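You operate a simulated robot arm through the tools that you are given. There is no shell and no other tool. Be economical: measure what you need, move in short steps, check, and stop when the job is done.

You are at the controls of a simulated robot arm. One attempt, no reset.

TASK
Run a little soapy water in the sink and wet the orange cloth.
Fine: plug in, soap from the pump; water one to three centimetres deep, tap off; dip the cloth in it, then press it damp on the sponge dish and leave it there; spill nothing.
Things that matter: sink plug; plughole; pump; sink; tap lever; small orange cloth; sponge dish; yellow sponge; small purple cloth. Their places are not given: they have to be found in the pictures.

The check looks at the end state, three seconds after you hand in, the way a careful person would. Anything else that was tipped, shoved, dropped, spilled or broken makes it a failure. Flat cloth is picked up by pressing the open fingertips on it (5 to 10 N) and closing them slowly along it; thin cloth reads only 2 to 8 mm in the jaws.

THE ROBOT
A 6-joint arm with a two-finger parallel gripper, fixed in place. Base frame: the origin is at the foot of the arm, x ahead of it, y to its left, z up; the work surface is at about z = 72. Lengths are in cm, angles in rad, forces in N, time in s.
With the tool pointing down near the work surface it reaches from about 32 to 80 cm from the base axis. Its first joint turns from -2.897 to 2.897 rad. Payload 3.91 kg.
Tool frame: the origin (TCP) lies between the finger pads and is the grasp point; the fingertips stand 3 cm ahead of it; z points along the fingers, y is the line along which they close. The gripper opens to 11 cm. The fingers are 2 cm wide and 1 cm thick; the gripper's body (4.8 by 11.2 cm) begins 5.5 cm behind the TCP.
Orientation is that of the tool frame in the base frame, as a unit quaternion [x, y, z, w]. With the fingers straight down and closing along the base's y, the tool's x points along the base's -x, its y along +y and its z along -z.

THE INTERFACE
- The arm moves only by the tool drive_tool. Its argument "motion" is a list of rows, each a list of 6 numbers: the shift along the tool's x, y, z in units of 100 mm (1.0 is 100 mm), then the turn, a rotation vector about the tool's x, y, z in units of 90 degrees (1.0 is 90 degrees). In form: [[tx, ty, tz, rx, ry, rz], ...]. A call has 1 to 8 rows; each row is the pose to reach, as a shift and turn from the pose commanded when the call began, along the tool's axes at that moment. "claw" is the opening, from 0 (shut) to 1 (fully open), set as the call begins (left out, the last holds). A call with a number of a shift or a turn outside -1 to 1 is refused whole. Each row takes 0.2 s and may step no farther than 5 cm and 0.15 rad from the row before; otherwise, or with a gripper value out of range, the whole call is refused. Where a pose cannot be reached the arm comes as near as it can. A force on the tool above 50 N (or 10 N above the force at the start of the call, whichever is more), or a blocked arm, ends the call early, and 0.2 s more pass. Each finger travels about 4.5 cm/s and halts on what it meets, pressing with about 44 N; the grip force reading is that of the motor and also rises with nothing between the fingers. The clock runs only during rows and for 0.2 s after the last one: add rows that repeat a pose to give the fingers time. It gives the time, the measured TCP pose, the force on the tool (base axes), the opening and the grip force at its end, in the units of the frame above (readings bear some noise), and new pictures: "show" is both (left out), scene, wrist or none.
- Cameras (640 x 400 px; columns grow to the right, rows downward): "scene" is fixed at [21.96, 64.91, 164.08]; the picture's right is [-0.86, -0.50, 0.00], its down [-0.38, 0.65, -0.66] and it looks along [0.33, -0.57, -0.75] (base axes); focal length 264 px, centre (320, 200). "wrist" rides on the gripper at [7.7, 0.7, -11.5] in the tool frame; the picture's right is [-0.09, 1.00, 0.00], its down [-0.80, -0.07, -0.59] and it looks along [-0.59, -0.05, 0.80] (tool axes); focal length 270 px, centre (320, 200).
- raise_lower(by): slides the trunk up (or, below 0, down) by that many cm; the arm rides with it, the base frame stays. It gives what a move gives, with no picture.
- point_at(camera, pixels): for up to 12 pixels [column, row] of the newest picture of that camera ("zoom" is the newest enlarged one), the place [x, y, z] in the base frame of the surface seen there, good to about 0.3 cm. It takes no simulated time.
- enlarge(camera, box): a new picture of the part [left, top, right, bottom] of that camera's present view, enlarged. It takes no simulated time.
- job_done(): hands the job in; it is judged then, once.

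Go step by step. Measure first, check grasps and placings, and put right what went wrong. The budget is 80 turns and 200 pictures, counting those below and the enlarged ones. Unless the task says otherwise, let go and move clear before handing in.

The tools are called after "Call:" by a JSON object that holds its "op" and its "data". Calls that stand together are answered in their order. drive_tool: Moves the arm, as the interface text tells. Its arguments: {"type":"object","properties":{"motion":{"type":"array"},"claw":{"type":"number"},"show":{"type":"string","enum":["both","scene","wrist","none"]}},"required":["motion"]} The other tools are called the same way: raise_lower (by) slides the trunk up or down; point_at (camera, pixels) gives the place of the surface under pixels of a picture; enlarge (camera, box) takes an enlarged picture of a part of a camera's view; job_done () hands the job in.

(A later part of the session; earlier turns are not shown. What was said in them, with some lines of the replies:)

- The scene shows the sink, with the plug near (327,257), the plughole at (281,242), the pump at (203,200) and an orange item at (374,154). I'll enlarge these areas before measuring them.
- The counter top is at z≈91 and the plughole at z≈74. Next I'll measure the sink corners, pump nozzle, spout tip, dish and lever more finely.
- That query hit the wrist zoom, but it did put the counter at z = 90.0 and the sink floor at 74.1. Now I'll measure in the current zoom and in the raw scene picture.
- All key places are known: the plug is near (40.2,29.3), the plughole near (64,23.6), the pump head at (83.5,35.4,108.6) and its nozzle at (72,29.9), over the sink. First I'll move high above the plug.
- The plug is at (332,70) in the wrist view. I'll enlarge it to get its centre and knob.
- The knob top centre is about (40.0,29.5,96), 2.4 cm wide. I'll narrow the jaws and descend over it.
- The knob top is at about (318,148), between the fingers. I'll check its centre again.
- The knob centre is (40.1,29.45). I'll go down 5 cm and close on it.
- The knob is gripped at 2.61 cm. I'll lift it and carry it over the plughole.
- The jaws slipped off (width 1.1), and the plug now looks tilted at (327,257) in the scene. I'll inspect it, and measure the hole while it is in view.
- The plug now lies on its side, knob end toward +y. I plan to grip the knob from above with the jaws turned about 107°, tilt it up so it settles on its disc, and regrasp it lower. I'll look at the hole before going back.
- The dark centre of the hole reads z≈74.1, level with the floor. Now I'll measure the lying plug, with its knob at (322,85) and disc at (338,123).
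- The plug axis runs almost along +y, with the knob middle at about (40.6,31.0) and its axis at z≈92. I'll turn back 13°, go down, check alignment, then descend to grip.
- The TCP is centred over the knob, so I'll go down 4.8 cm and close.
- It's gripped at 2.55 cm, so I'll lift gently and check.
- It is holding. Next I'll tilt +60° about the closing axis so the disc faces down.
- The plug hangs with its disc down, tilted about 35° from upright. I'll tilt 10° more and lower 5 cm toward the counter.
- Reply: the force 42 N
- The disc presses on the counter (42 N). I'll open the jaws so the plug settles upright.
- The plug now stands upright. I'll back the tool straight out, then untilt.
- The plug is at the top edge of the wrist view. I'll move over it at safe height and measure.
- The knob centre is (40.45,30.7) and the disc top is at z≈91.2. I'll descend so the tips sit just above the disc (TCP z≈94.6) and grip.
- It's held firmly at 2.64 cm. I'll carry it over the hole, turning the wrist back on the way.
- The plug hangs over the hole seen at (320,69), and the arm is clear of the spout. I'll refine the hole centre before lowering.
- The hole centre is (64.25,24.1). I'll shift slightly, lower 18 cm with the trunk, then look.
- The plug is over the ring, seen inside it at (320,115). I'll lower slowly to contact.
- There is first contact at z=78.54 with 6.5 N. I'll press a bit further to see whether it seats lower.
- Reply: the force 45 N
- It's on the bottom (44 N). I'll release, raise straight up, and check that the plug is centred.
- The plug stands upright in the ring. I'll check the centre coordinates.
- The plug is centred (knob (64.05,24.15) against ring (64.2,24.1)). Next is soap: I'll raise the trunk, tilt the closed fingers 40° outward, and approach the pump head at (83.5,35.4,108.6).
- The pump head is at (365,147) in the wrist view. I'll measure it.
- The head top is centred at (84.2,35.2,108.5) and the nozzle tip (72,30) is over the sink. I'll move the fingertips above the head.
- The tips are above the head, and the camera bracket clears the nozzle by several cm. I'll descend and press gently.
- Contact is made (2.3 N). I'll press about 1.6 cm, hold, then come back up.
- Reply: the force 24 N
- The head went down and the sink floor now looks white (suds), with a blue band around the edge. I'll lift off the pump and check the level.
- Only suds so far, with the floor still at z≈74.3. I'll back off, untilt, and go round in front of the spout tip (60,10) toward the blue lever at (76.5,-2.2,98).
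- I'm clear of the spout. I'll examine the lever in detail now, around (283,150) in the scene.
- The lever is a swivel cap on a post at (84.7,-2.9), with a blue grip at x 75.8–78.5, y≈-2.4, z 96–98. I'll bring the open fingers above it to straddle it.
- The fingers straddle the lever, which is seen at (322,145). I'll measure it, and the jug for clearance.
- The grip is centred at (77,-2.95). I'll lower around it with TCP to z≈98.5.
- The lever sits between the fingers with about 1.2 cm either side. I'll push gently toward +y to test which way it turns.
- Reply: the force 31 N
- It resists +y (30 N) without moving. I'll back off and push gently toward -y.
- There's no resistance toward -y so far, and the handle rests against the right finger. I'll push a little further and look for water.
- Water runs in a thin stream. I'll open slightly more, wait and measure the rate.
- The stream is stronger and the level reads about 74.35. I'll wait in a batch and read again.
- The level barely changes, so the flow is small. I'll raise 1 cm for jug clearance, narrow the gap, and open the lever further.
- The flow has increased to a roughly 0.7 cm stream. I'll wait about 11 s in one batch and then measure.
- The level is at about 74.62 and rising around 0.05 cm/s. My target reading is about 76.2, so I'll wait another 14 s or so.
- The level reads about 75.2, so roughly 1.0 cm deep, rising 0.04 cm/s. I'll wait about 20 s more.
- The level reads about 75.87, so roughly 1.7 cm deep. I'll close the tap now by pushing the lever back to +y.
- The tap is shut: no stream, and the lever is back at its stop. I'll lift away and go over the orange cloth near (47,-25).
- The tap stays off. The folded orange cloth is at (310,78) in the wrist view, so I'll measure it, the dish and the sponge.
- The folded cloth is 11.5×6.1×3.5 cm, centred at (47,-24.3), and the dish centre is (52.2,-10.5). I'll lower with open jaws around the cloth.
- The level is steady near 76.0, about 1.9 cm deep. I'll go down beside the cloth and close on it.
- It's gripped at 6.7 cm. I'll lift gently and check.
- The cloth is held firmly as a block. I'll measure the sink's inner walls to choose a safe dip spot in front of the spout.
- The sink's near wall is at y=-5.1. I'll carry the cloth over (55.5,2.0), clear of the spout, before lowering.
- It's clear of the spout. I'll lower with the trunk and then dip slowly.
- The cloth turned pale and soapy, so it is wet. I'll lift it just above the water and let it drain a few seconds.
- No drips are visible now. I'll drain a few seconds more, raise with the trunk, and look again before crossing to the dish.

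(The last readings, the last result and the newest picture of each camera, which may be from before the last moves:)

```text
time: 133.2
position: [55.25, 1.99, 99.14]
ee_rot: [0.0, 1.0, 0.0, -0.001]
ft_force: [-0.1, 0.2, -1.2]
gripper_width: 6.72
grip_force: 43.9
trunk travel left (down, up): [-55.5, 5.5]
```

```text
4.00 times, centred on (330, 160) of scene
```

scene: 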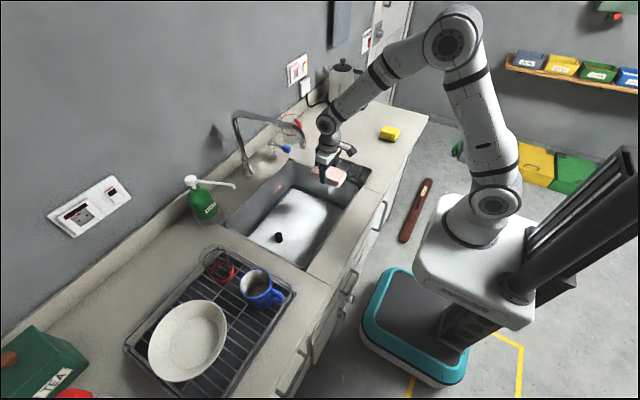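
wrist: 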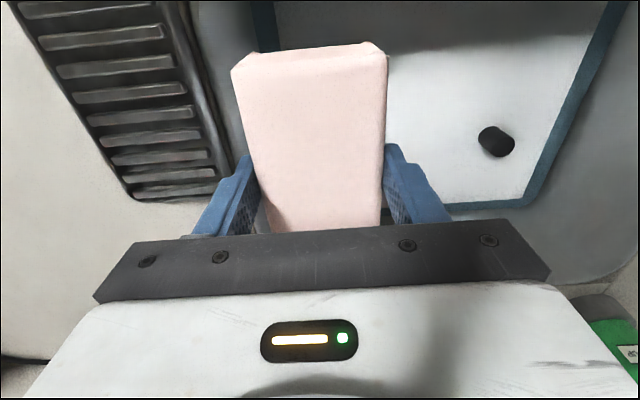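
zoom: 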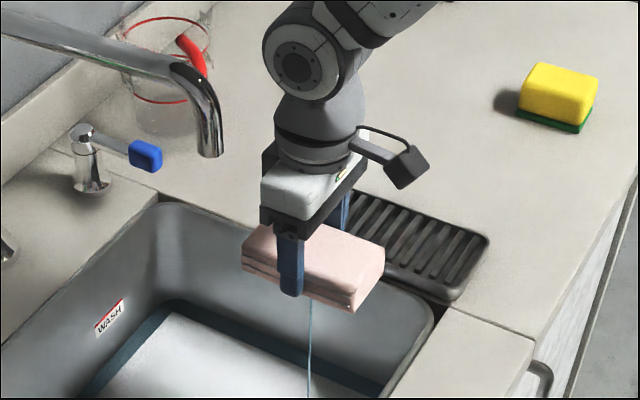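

A thin stream still drips from the cloth, at (310,330) in the zoom. I'll keep draining over the sink and recheck.

Call:
{"op": "drive_tool", "data": {"motion": [[0, 0, 0, 0, 0, 0], [0, 0, 0, 0, 0, 0], [0, 0, 0, 0, 0, 0], [0, 0, 0, 0, 0, 0], [0, 0, 0, 0, 0, 0], [0, 0, 0, 0, 0, 0], [0, 0, 0, 0, 0, 0], [0, 0, 0, 0, 0, 0]], "show": "none"}}

Call:
{"op": "drive_tool", "data": {"motion": [[0, 0, 0, 0, 0, 0], [0, 0, 0, 0, 0, 0], [0, 0, 0, 0, 0, 0], [0, 0, 0, 0, 0, 0], [0, 0, 0, 0, 0, 0], [0, 0, 0, 0, 0, 0], [0, 0, 0, 0, 0, 0], [0, 0, 0, 0, 0, 0]], "show": "none"}}

Call:
{"op": "drive_tool", "data": {"motion": [[0, 0, 0, 0, 0, 0], [0, 0, 0, 0, 0, 0], [0, 0, 0, 0, 0, 0], [0, 0, 0, 0, 0, 0], [0, 0, 0, 0, 0, 0], [0, 0, 0, 0, 0, 0], [0, 0, 0, 0, 0, 0], [0, 0, 0, 0, 0, 0]], "show": "none"}}

Call:
{"op": "drive_tool", "data": {"motion": [[0, 0, 0, 0, 0, 0], [0, 0, 0, 0, 0, 0], [0, 0, 0, 0, 0, 0], [0, 0, 0, 0, 0, 0], [0, 0, 0, 0, 0, 0], [0, 0, 0, 0, 0, 0], [0, 0, 0, 0, 0, 0], [0, 0, 0, 0, 0, 0]], "show": "scene"}}

Call:
{"op": "enlarge", "data": {"camera": "scene", "box": [280, 140, 380, 240]}}

```text
time: 135.0
position: [55.32, 1.92, 99.22]
ee_rot: [0.0, 1.0, 0.001, 0.0]
ft_force: [0.8, 0.0, -0.7]
gripper_width: 6.72
grip_force: 44.1
trunk travel left (down, up): [-55.5, 5.5]
```

```text
time: 136.8
position: [55.23, 2.12, 99.21]
ee_rot: [0.0, 1.0, -0.001, -0.001]
ft_force: [0.0, -0.6, -1.4]
gripper_width: 6.66
grip_force: 43.7
trunk travel left (down, up): [-55.5, 5.5]
```

```text
time: 138.6
position: [55.22, 1.93, 99.18]
ee_rot: [0.0, 1.0, 0.0, 0.0]
ft_force: [0.0, -0.9, -1.2]
gripper_width: 6.72
grip_force: 43.8
trunk travel left (down, up): [-55.5, 5.5]
```

```text
time: 140.4
position: [55.26, 1.92, 99.24]
ee_rot: [0.0, 1.0, 0.0, 0.0]
ft_force: [-0.2, -0.1, -0.6]
gripper_width: 6.71
grip_force: 43.5
trunk travel left (down, up): [-55.5, 5.5]
```

scene: 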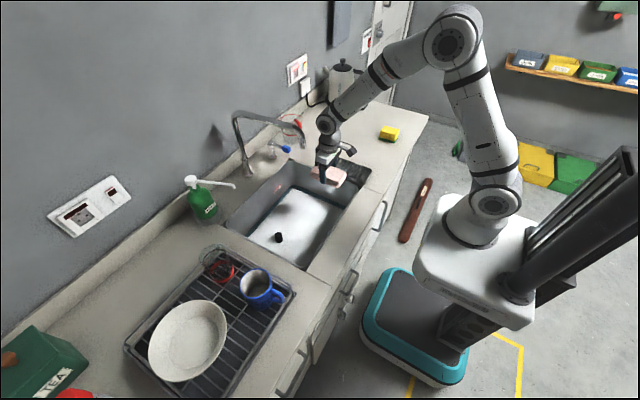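

```text
4.00 times, centred on (330, 190) of scene
```

zoom: 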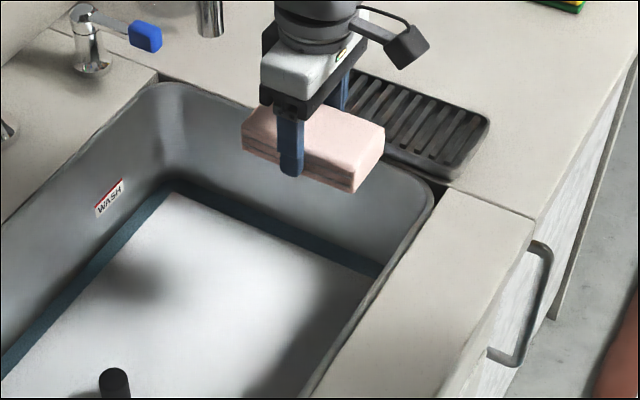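

The stream isn't visible now. I'll check once more after a short wait.

Call:
{"op": "drive_tool", "data": {"motion": [[0, 0, 0, 0, 0, 0], [0, 0, 0, 0, 0, 0], [0, 0, 0, 0, 0, 0]], "show": "scene"}}

Call:
{"op": "enlarge", "data": {"camera": "scene", "box": [280, 140, 380, 240]}}

Call:
{"op": "drive_tool", "data": {"motion": [[0, 0, 0, 0, 0, 0], [0, 0, 0, 0, 0, 0]], "show": "scene"}}

Call:
{"op": "enlarge", "data": {"camera": "scene", "box": [280, 140, 380, 240]}}

Call:
{"op": "point_at", "data": {"camera": "scene", "pixels": [[352, 163], [343, 185], [365, 170], [364, 173], [358, 180]]}}

```text
time: 141.2
position: [55.29, 1.9, 99.09]
ee_rot: [0.001, 1.0, 0.0, -0.001]
ft_force: [-0.1, 0.0, -1.0]
gripper_width: 6.73
grip_force: 43.8
trunk travel left (down, up): [-55.5, 5.5]
```

scene: 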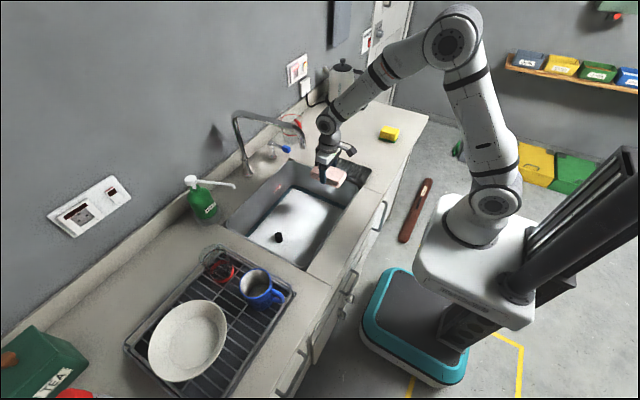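

```text
4.00 times, centred on (330, 190) of scene
```

zoom: 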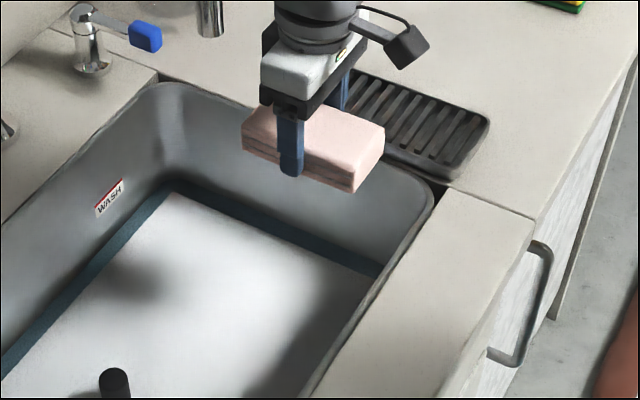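

```text
time: 141.8
position: [55.35, 2.04, 99.2]
ee_rot: [0.0, 1.0, 0.0, 0.0]
ft_force: [-0.1, -0.2, -0.6]
gripper_width: 6.71
grip_force: 43.9
trunk travel left (down, up): [-55.5, 5.5]
```

scene: 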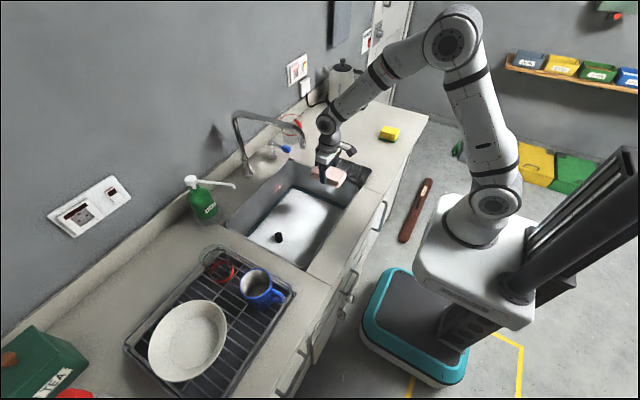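

```text
4.00 times, centred on (330, 190) of scene
```

zoom: 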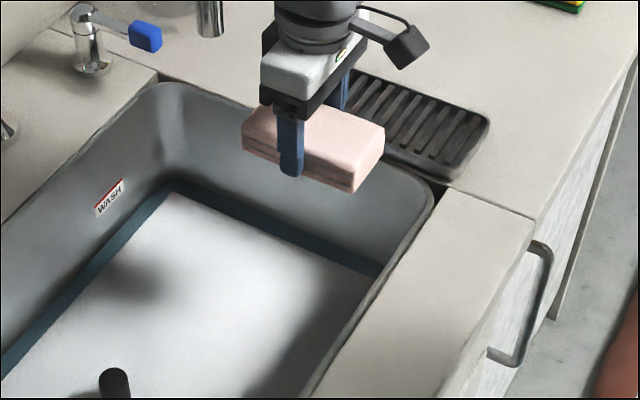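

```text
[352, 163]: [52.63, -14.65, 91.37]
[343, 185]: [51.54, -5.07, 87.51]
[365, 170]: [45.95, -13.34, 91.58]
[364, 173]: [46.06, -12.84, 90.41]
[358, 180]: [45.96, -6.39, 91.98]
```

The dripping has stopped. I'll carry it to the dish centre (52,-10.5), holding at z≈99.

Call:
{"op": "drive_tool", "data": {"motion": [[0.08, -0.3, 0, 0, 0, 0], [0.16, -0.6, 0, 0, 0, 0], [0.2, -0.8, 0, 0, 0, 0]], "show": "none"}}

Call:
{"op": "drive_tool", "data": {"motion": [[0.07, -0.23, 0, 0, 0, 0], [0.13, -0.45, 0, 0, 0, 0]], "show": "both"}}

Call:
{"op": "enlarge", "data": {"camera": "scene", "box": [300, 110, 400, 210]}}

```text
time: 142.6
position: [53.25, -6.28, 99.15]
ee_rot: [-0.001, 1.0, 0.0, 0.001]
ft_force: [0.2, -0.2, -1.5]
gripper_width: 6.69
grip_force: 44.3
trunk travel left (down, up): [-55.5, 5.5]
```

```text
time: 143.2
position: [51.98, -10.65, 99.1]
ee_rot: [-0.001, 1.0, 0.0, 0.0]
ft_force: [0.0, -0.3, -0.6]
gripper_width: 6.7
grip_force: 43.8
trunk travel left (down, up): [-55.5, 5.5]
```

scene: 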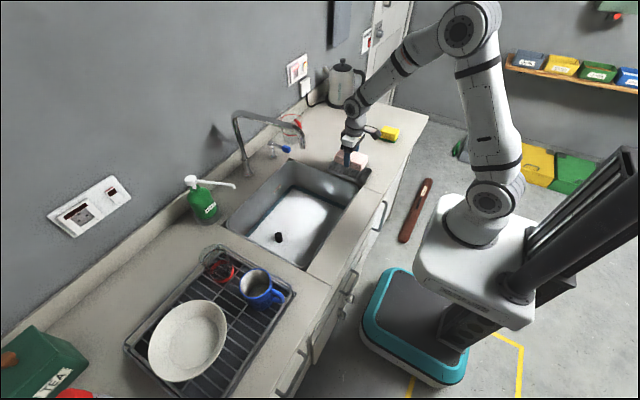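
wrist: 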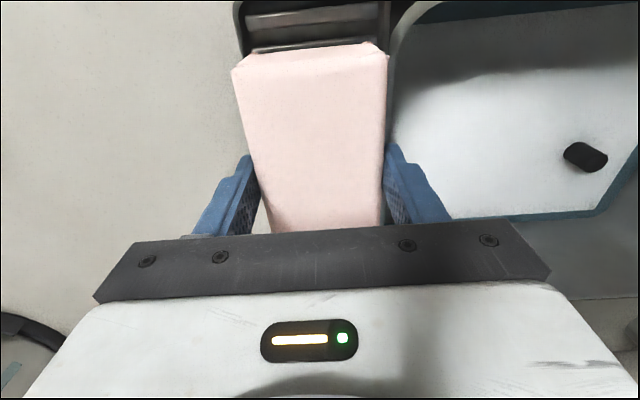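

```text
4.00 times, centred on (350, 160) of scene
```

zoom: 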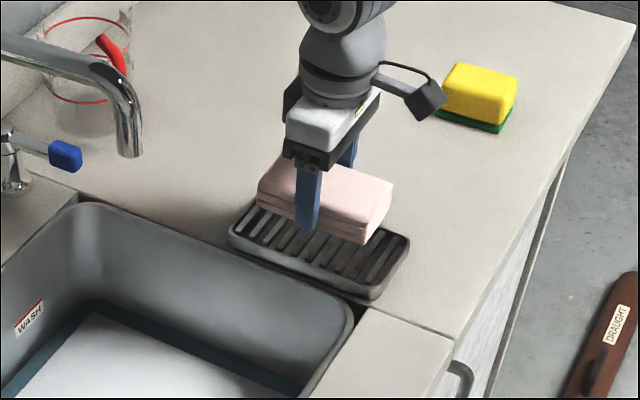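

The cloth is over the dish. I'll lower it to contact and press lightly.

Call:
{"op": "drive_tool", "data": {"motion": [[0, 0.01, 0.12, 0, 0, 0], [0, 0.01, 0.24, 0, 0, 0], [0, 0.01, 0.31, 0, 0, 0], [0, 0.01, 0.34, 0, 0, 0], [0, 0.01, 0.36, 0, 0, 0]], "show": "both"}}

Call:
{"op": "enlarge", "data": {"camera": "scene", "box": [300, 110, 400, 210]}}

```text
time: 144.4
position: [51.94, -10.45, 95.85]
ee_rot: [-0.001, 1.0, -0.001, 0.002]
ft_force: [1.1, -0.5, 31.7]
gripper_width: 6.73
grip_force: 43.4
trunk travel left (down, up): [-55.5, 5.5]
```

scene: 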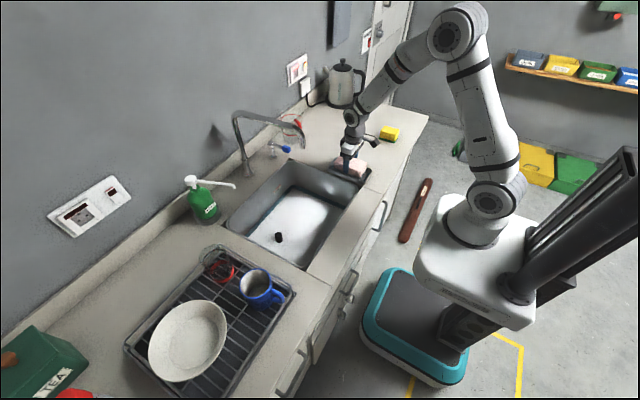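
wrist: 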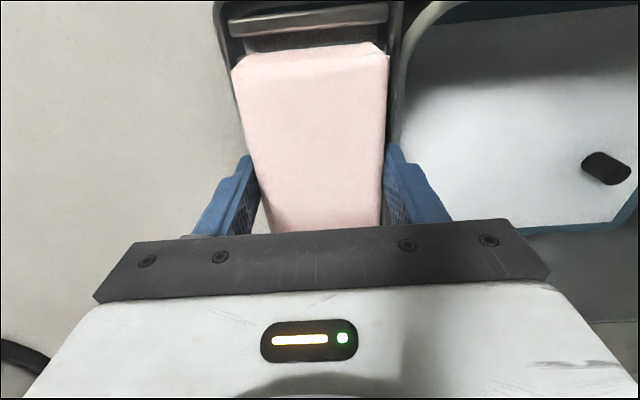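

```text
4.00 times, centred on (350, 160) of scene
```

zoom: 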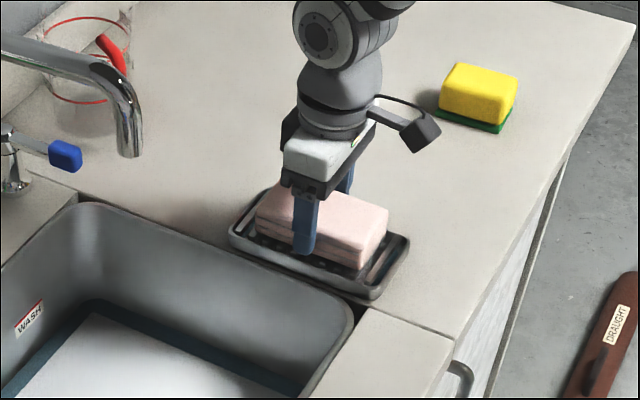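

The cloth sits on the dish, pressed at 32 N. I'll ease off, open, and rise straight up.

Call:
{"op": "drive_tool", "data": {"motion": [[0, 0, -0.02, 0, 0, 0], [0, 0, -0.02, 0, 0, 0], [0, 0, -0.02, 0, 0, 0]], "show": "none"}}

Call:
{"op": "drive_tool", "data": {"motion": [[0, 0, 0, 0, 0, 0], [0, 0, 0, 0, 0, 0], [0, 0, 0, 0, 0, 0], [0, 0, 0, 0, 0, 0]], "claw": 0.78, "show": "none"}}

Call:
{"op": "drive_tool", "data": {"motion": [[0, 0, -0.2, 0, 0, 0], [0, 0, -0.5, 0, 0, 0], [0, 0, -0.8, 0, 0, 0], [0, 0, -1.0, 0, 0, 0]], "show": "both"}}

Call:
{"op": "enlarge", "data": {"camera": "scene", "box": [300, 110, 400, 210]}}

```text
time: 145.2
position: [51.99, -10.4, 95.8]
ee_rot: [0.0, 1.0, 0.0, 0.001]
ft_force: [5.1, -5.1, 23.0]
gripper_width: 6.7
grip_force: 43.8
trunk travel left (down, up): [-55.5, 5.5]
```

```text
time: 146.2
position: [51.89, -10.43, 95.78]
ee_rot: [0.0, 1.0, 0.0, 0.0]
ft_force: [-0.1, 0.5, 0.4]
gripper_width: 8.58
grip_force: 0.1
trunk travel left (down, up): [-55.5, 5.5]
```

```text
time: 147.2
position: [51.9, -10.34, 106.06]
ee_rot: [0.0, 1.0, 0.0, 0.0]
ft_force: [-0.8, 0.1, 0.5]
gripper_width: 8.6
grip_force: 0.2
trunk travel left (down, up): [-55.5, 5.5]
```

scene: 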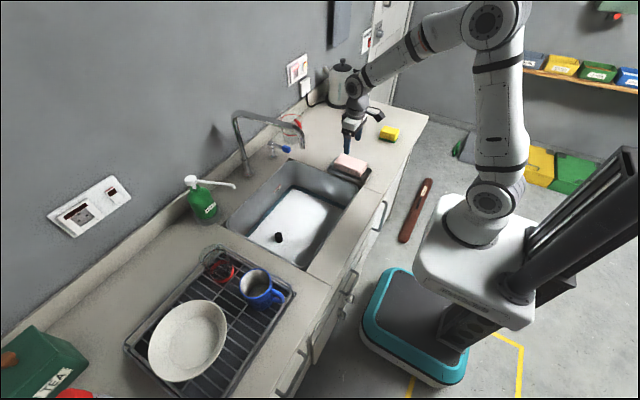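
wrist: 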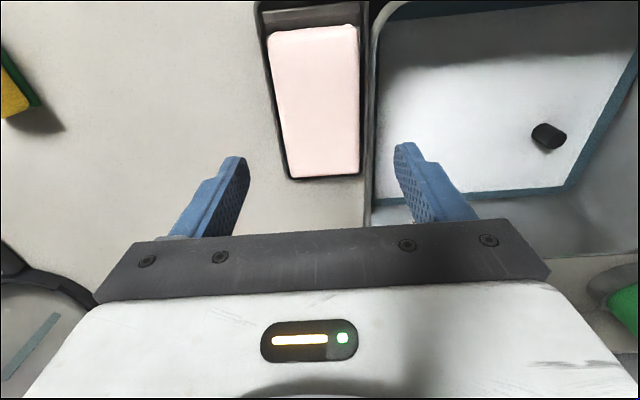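

```text
4.00 times, centred on (350, 160) of scene
```

zoom: 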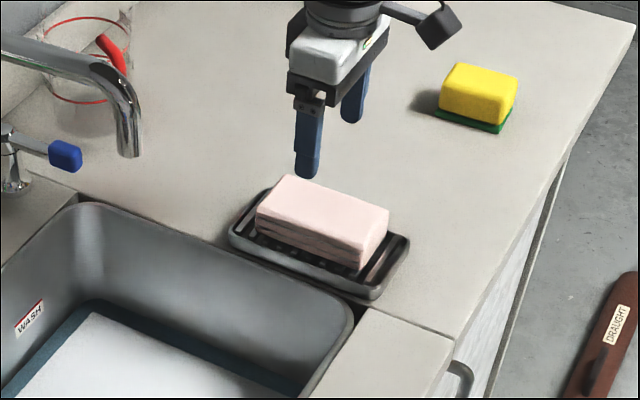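

The cloth rests squarely on the dish, with nothing spilled. To be sure it is pressed down, I'll close the fingers and press gently on its top.

Call:
{"op": "point_at", "data": {"camera": "wrist", "pixels": [[318, 100], [275, 35], [355, 30], [292, 175], [356, 172], [270, 60], [290, 178]]}}

Call:
{"op": "drive_tool", "data": {"motion": [[0, 0, 0, 0, 0, 0], [0, 0, 0.2, 0, 0, 0], [0, 0, 0.4, 0, 0, 0], [0, 0, 0.55, 0, 0, 0], [0, 0, 0.65, 0, 0, 0]], "claw": 0.0, "show": "wrist"}}

```text
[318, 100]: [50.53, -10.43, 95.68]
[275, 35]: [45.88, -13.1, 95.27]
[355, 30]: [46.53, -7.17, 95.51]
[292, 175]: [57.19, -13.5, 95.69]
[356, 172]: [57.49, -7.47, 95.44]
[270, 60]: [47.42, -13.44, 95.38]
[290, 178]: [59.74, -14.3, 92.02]
```

```text
time: 148.4
position: [52.05, -10.37, 99.29]
ee_rot: [0.001, 1.0, 0.0, 0.0]
ft_force: [0.2, -0.5, -0.9]
gripper_width: 0.03
grip_force: 19.6
trunk travel left (down, up): [-55.5, 5.5]
```

wrist: 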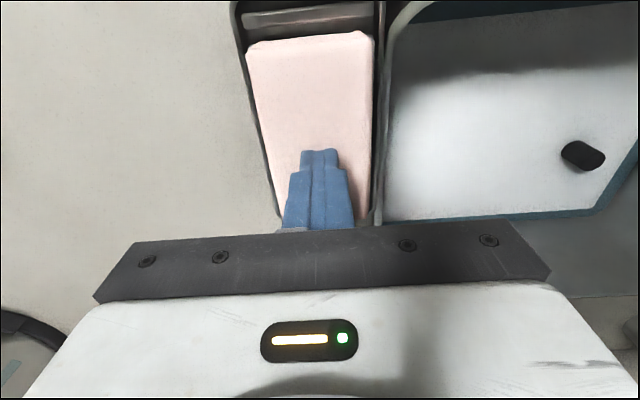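

The cloth top is at z≈95.5 and the tips are at 96.3. I'll press down about 1 cm slowly while watching the force.

Call:
{"op": "drive_tool", "data": {"motion": [[0, 0, 0.04, 0, 0, 0], [0, 0, 0.06, 0, 0, 0], [0, 0, 0.08, 0, 0, 0], [0, 0, 0.09, 0, 0, 0], [0, 0, 0.1, 0, 0, 0], [0, 0, 0.1, 0, 0, 0]], "show": "scene"}}

Call:
{"op": "enlarge", "data": {"camera": "scene", "box": [300, 110, 400, 210]}}

```text
time: 149.8
position: [51.92, -10.28, 98.72]
ee_rot: [-0.001, 1.0, -0.001, 0.003]
ft_force: [3.5, 2.4, 41.5]
gripper_width: 0.0
grip_force: 37.7
trunk travel left (down, up): [-55.5, 5.5]
```

scene: 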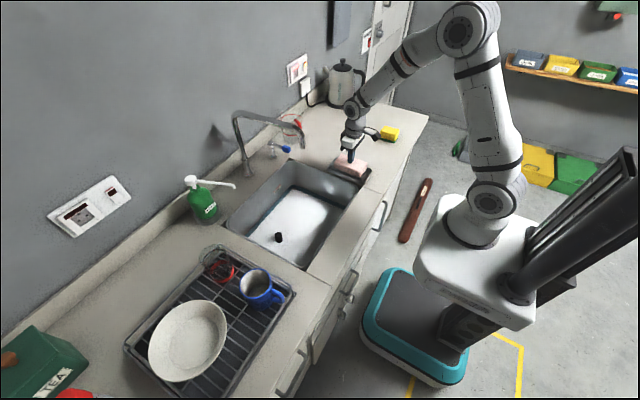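

```text
4.00 times, centred on (350, 160) of scene
```

zoom: 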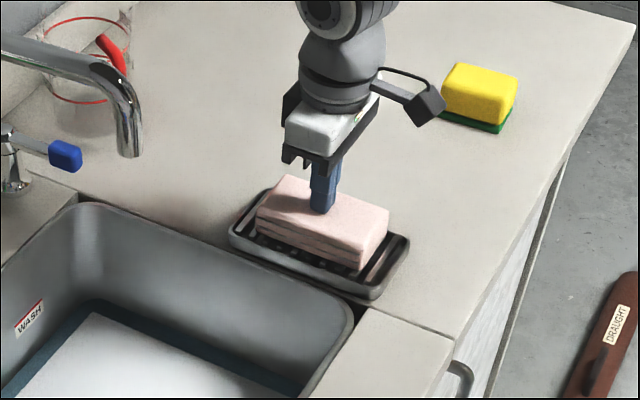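

It's pressed at about 41 N, with no water on the counter. I'll rise, move clear toward the base, and make final checks.

Call:
{"op": "drive_tool", "data": {"motion": [[0, 0, -0.2, 0, 0, 0], [0, 0, -0.5, 0, 0, 0], [0, 0, -0.75, 0, 0, 0], [0, 0, -1.0, 0, 0, 0]], "show": "none"}}

Call:
{"op": "drive_tool", "data": {"motion": [[0.2, -0.2, -0.3, 0, 0, 0], [0.4, -0.4, -0.6, 0, 0, 0], [0.6, -0.6, -0.9, 0, 0, 0]], "show": "both"}}

Call:
{"op": "enlarge", "data": {"camera": "scene", "box": [170, 100, 410, 280]}}

Call:
{"op": "point_at", "data": {"camera": "scene", "pixels": [[300, 230], [275, 225], [320, 215], [315, 225], [285, 210], [300, 250], [265, 230], [350, 160], [194, 182]]}}

Call:
{"op": "enlarge", "data": {"camera": "scene", "box": [300, 120, 400, 210]}}

```text
time: 150.8
position: [52.33, -10.41, 108.08]
ee_rot: [0.001, 1.0, 0.0, 0.0]
ft_force: [-0.3, 0.7, 0.2]
gripper_width: 0.0
grip_force: 37.2
trunk travel left (down, up): [-55.5, 5.5]
```

```text
time: 151.6
position: [46.09, -16.64, 117.29]
ee_rot: [-0.001, 1.0, 0.0, -0.001]
ft_force: [-0.3, -0.2, 0.6]
gripper_width: 0.0
grip_force: 37.8
trunk travel left (down, up): [-55.5, 5.5]
```

scene: 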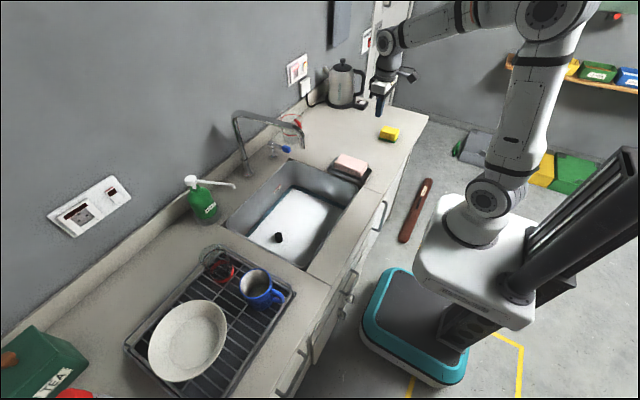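
wrist: 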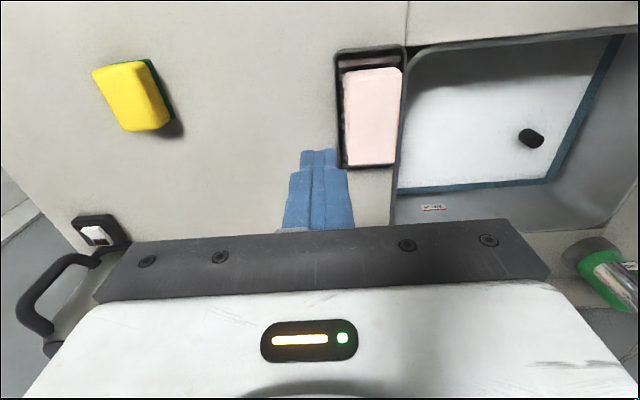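

```text
2.22 times, centred on (290, 190) of scene
```

zoom: 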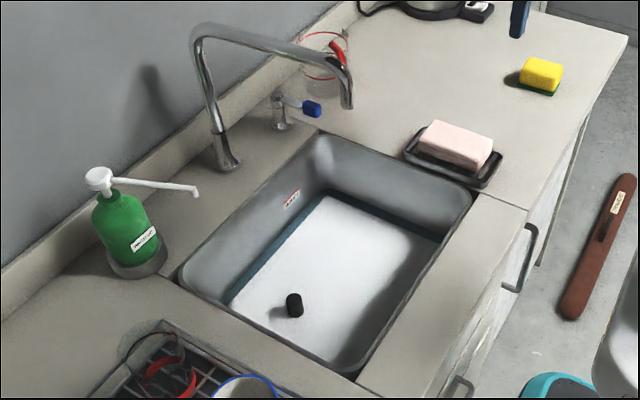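

```text
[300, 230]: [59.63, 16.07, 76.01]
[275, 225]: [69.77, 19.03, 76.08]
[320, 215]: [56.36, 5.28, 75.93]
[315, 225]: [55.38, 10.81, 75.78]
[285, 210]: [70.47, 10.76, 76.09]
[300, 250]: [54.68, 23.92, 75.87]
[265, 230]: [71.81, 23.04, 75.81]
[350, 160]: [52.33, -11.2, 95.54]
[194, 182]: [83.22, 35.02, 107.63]
```

```text
4.44 times, centred on (350, 165) of scene
```

zoom: 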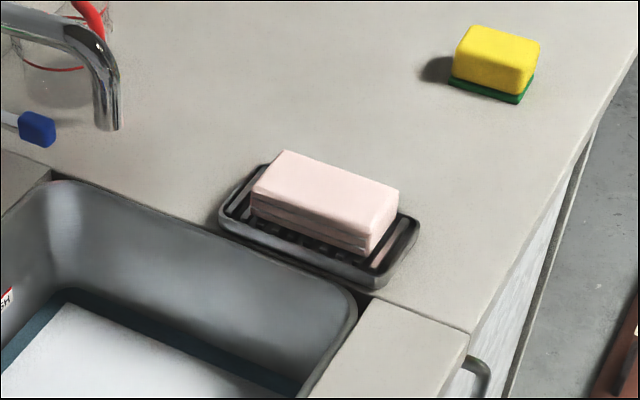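

The water reads z≈75.95 and is stable (about 1.8 cm deep). The tap is off, the plug is in place, the cloth is pressed on the dish, the counter is dry and the arm is clear. I'll hand in.

Call:
{"op": "job_done", "data": {}}

```text
The job is handed in.
```

The sink holds about 1.8 cm of soapy water with the plug in and the tap off. The orange cloth was dipped, drained over the sink, and left pressed on the sponge dish, and I saw no spills on the counter.

The first grip on the plug slipped and it fell onto its side on the counter. I stood it up again and seated it centred in the plughole. The purple cloth never appeared in any picture, so nothing was done with it.
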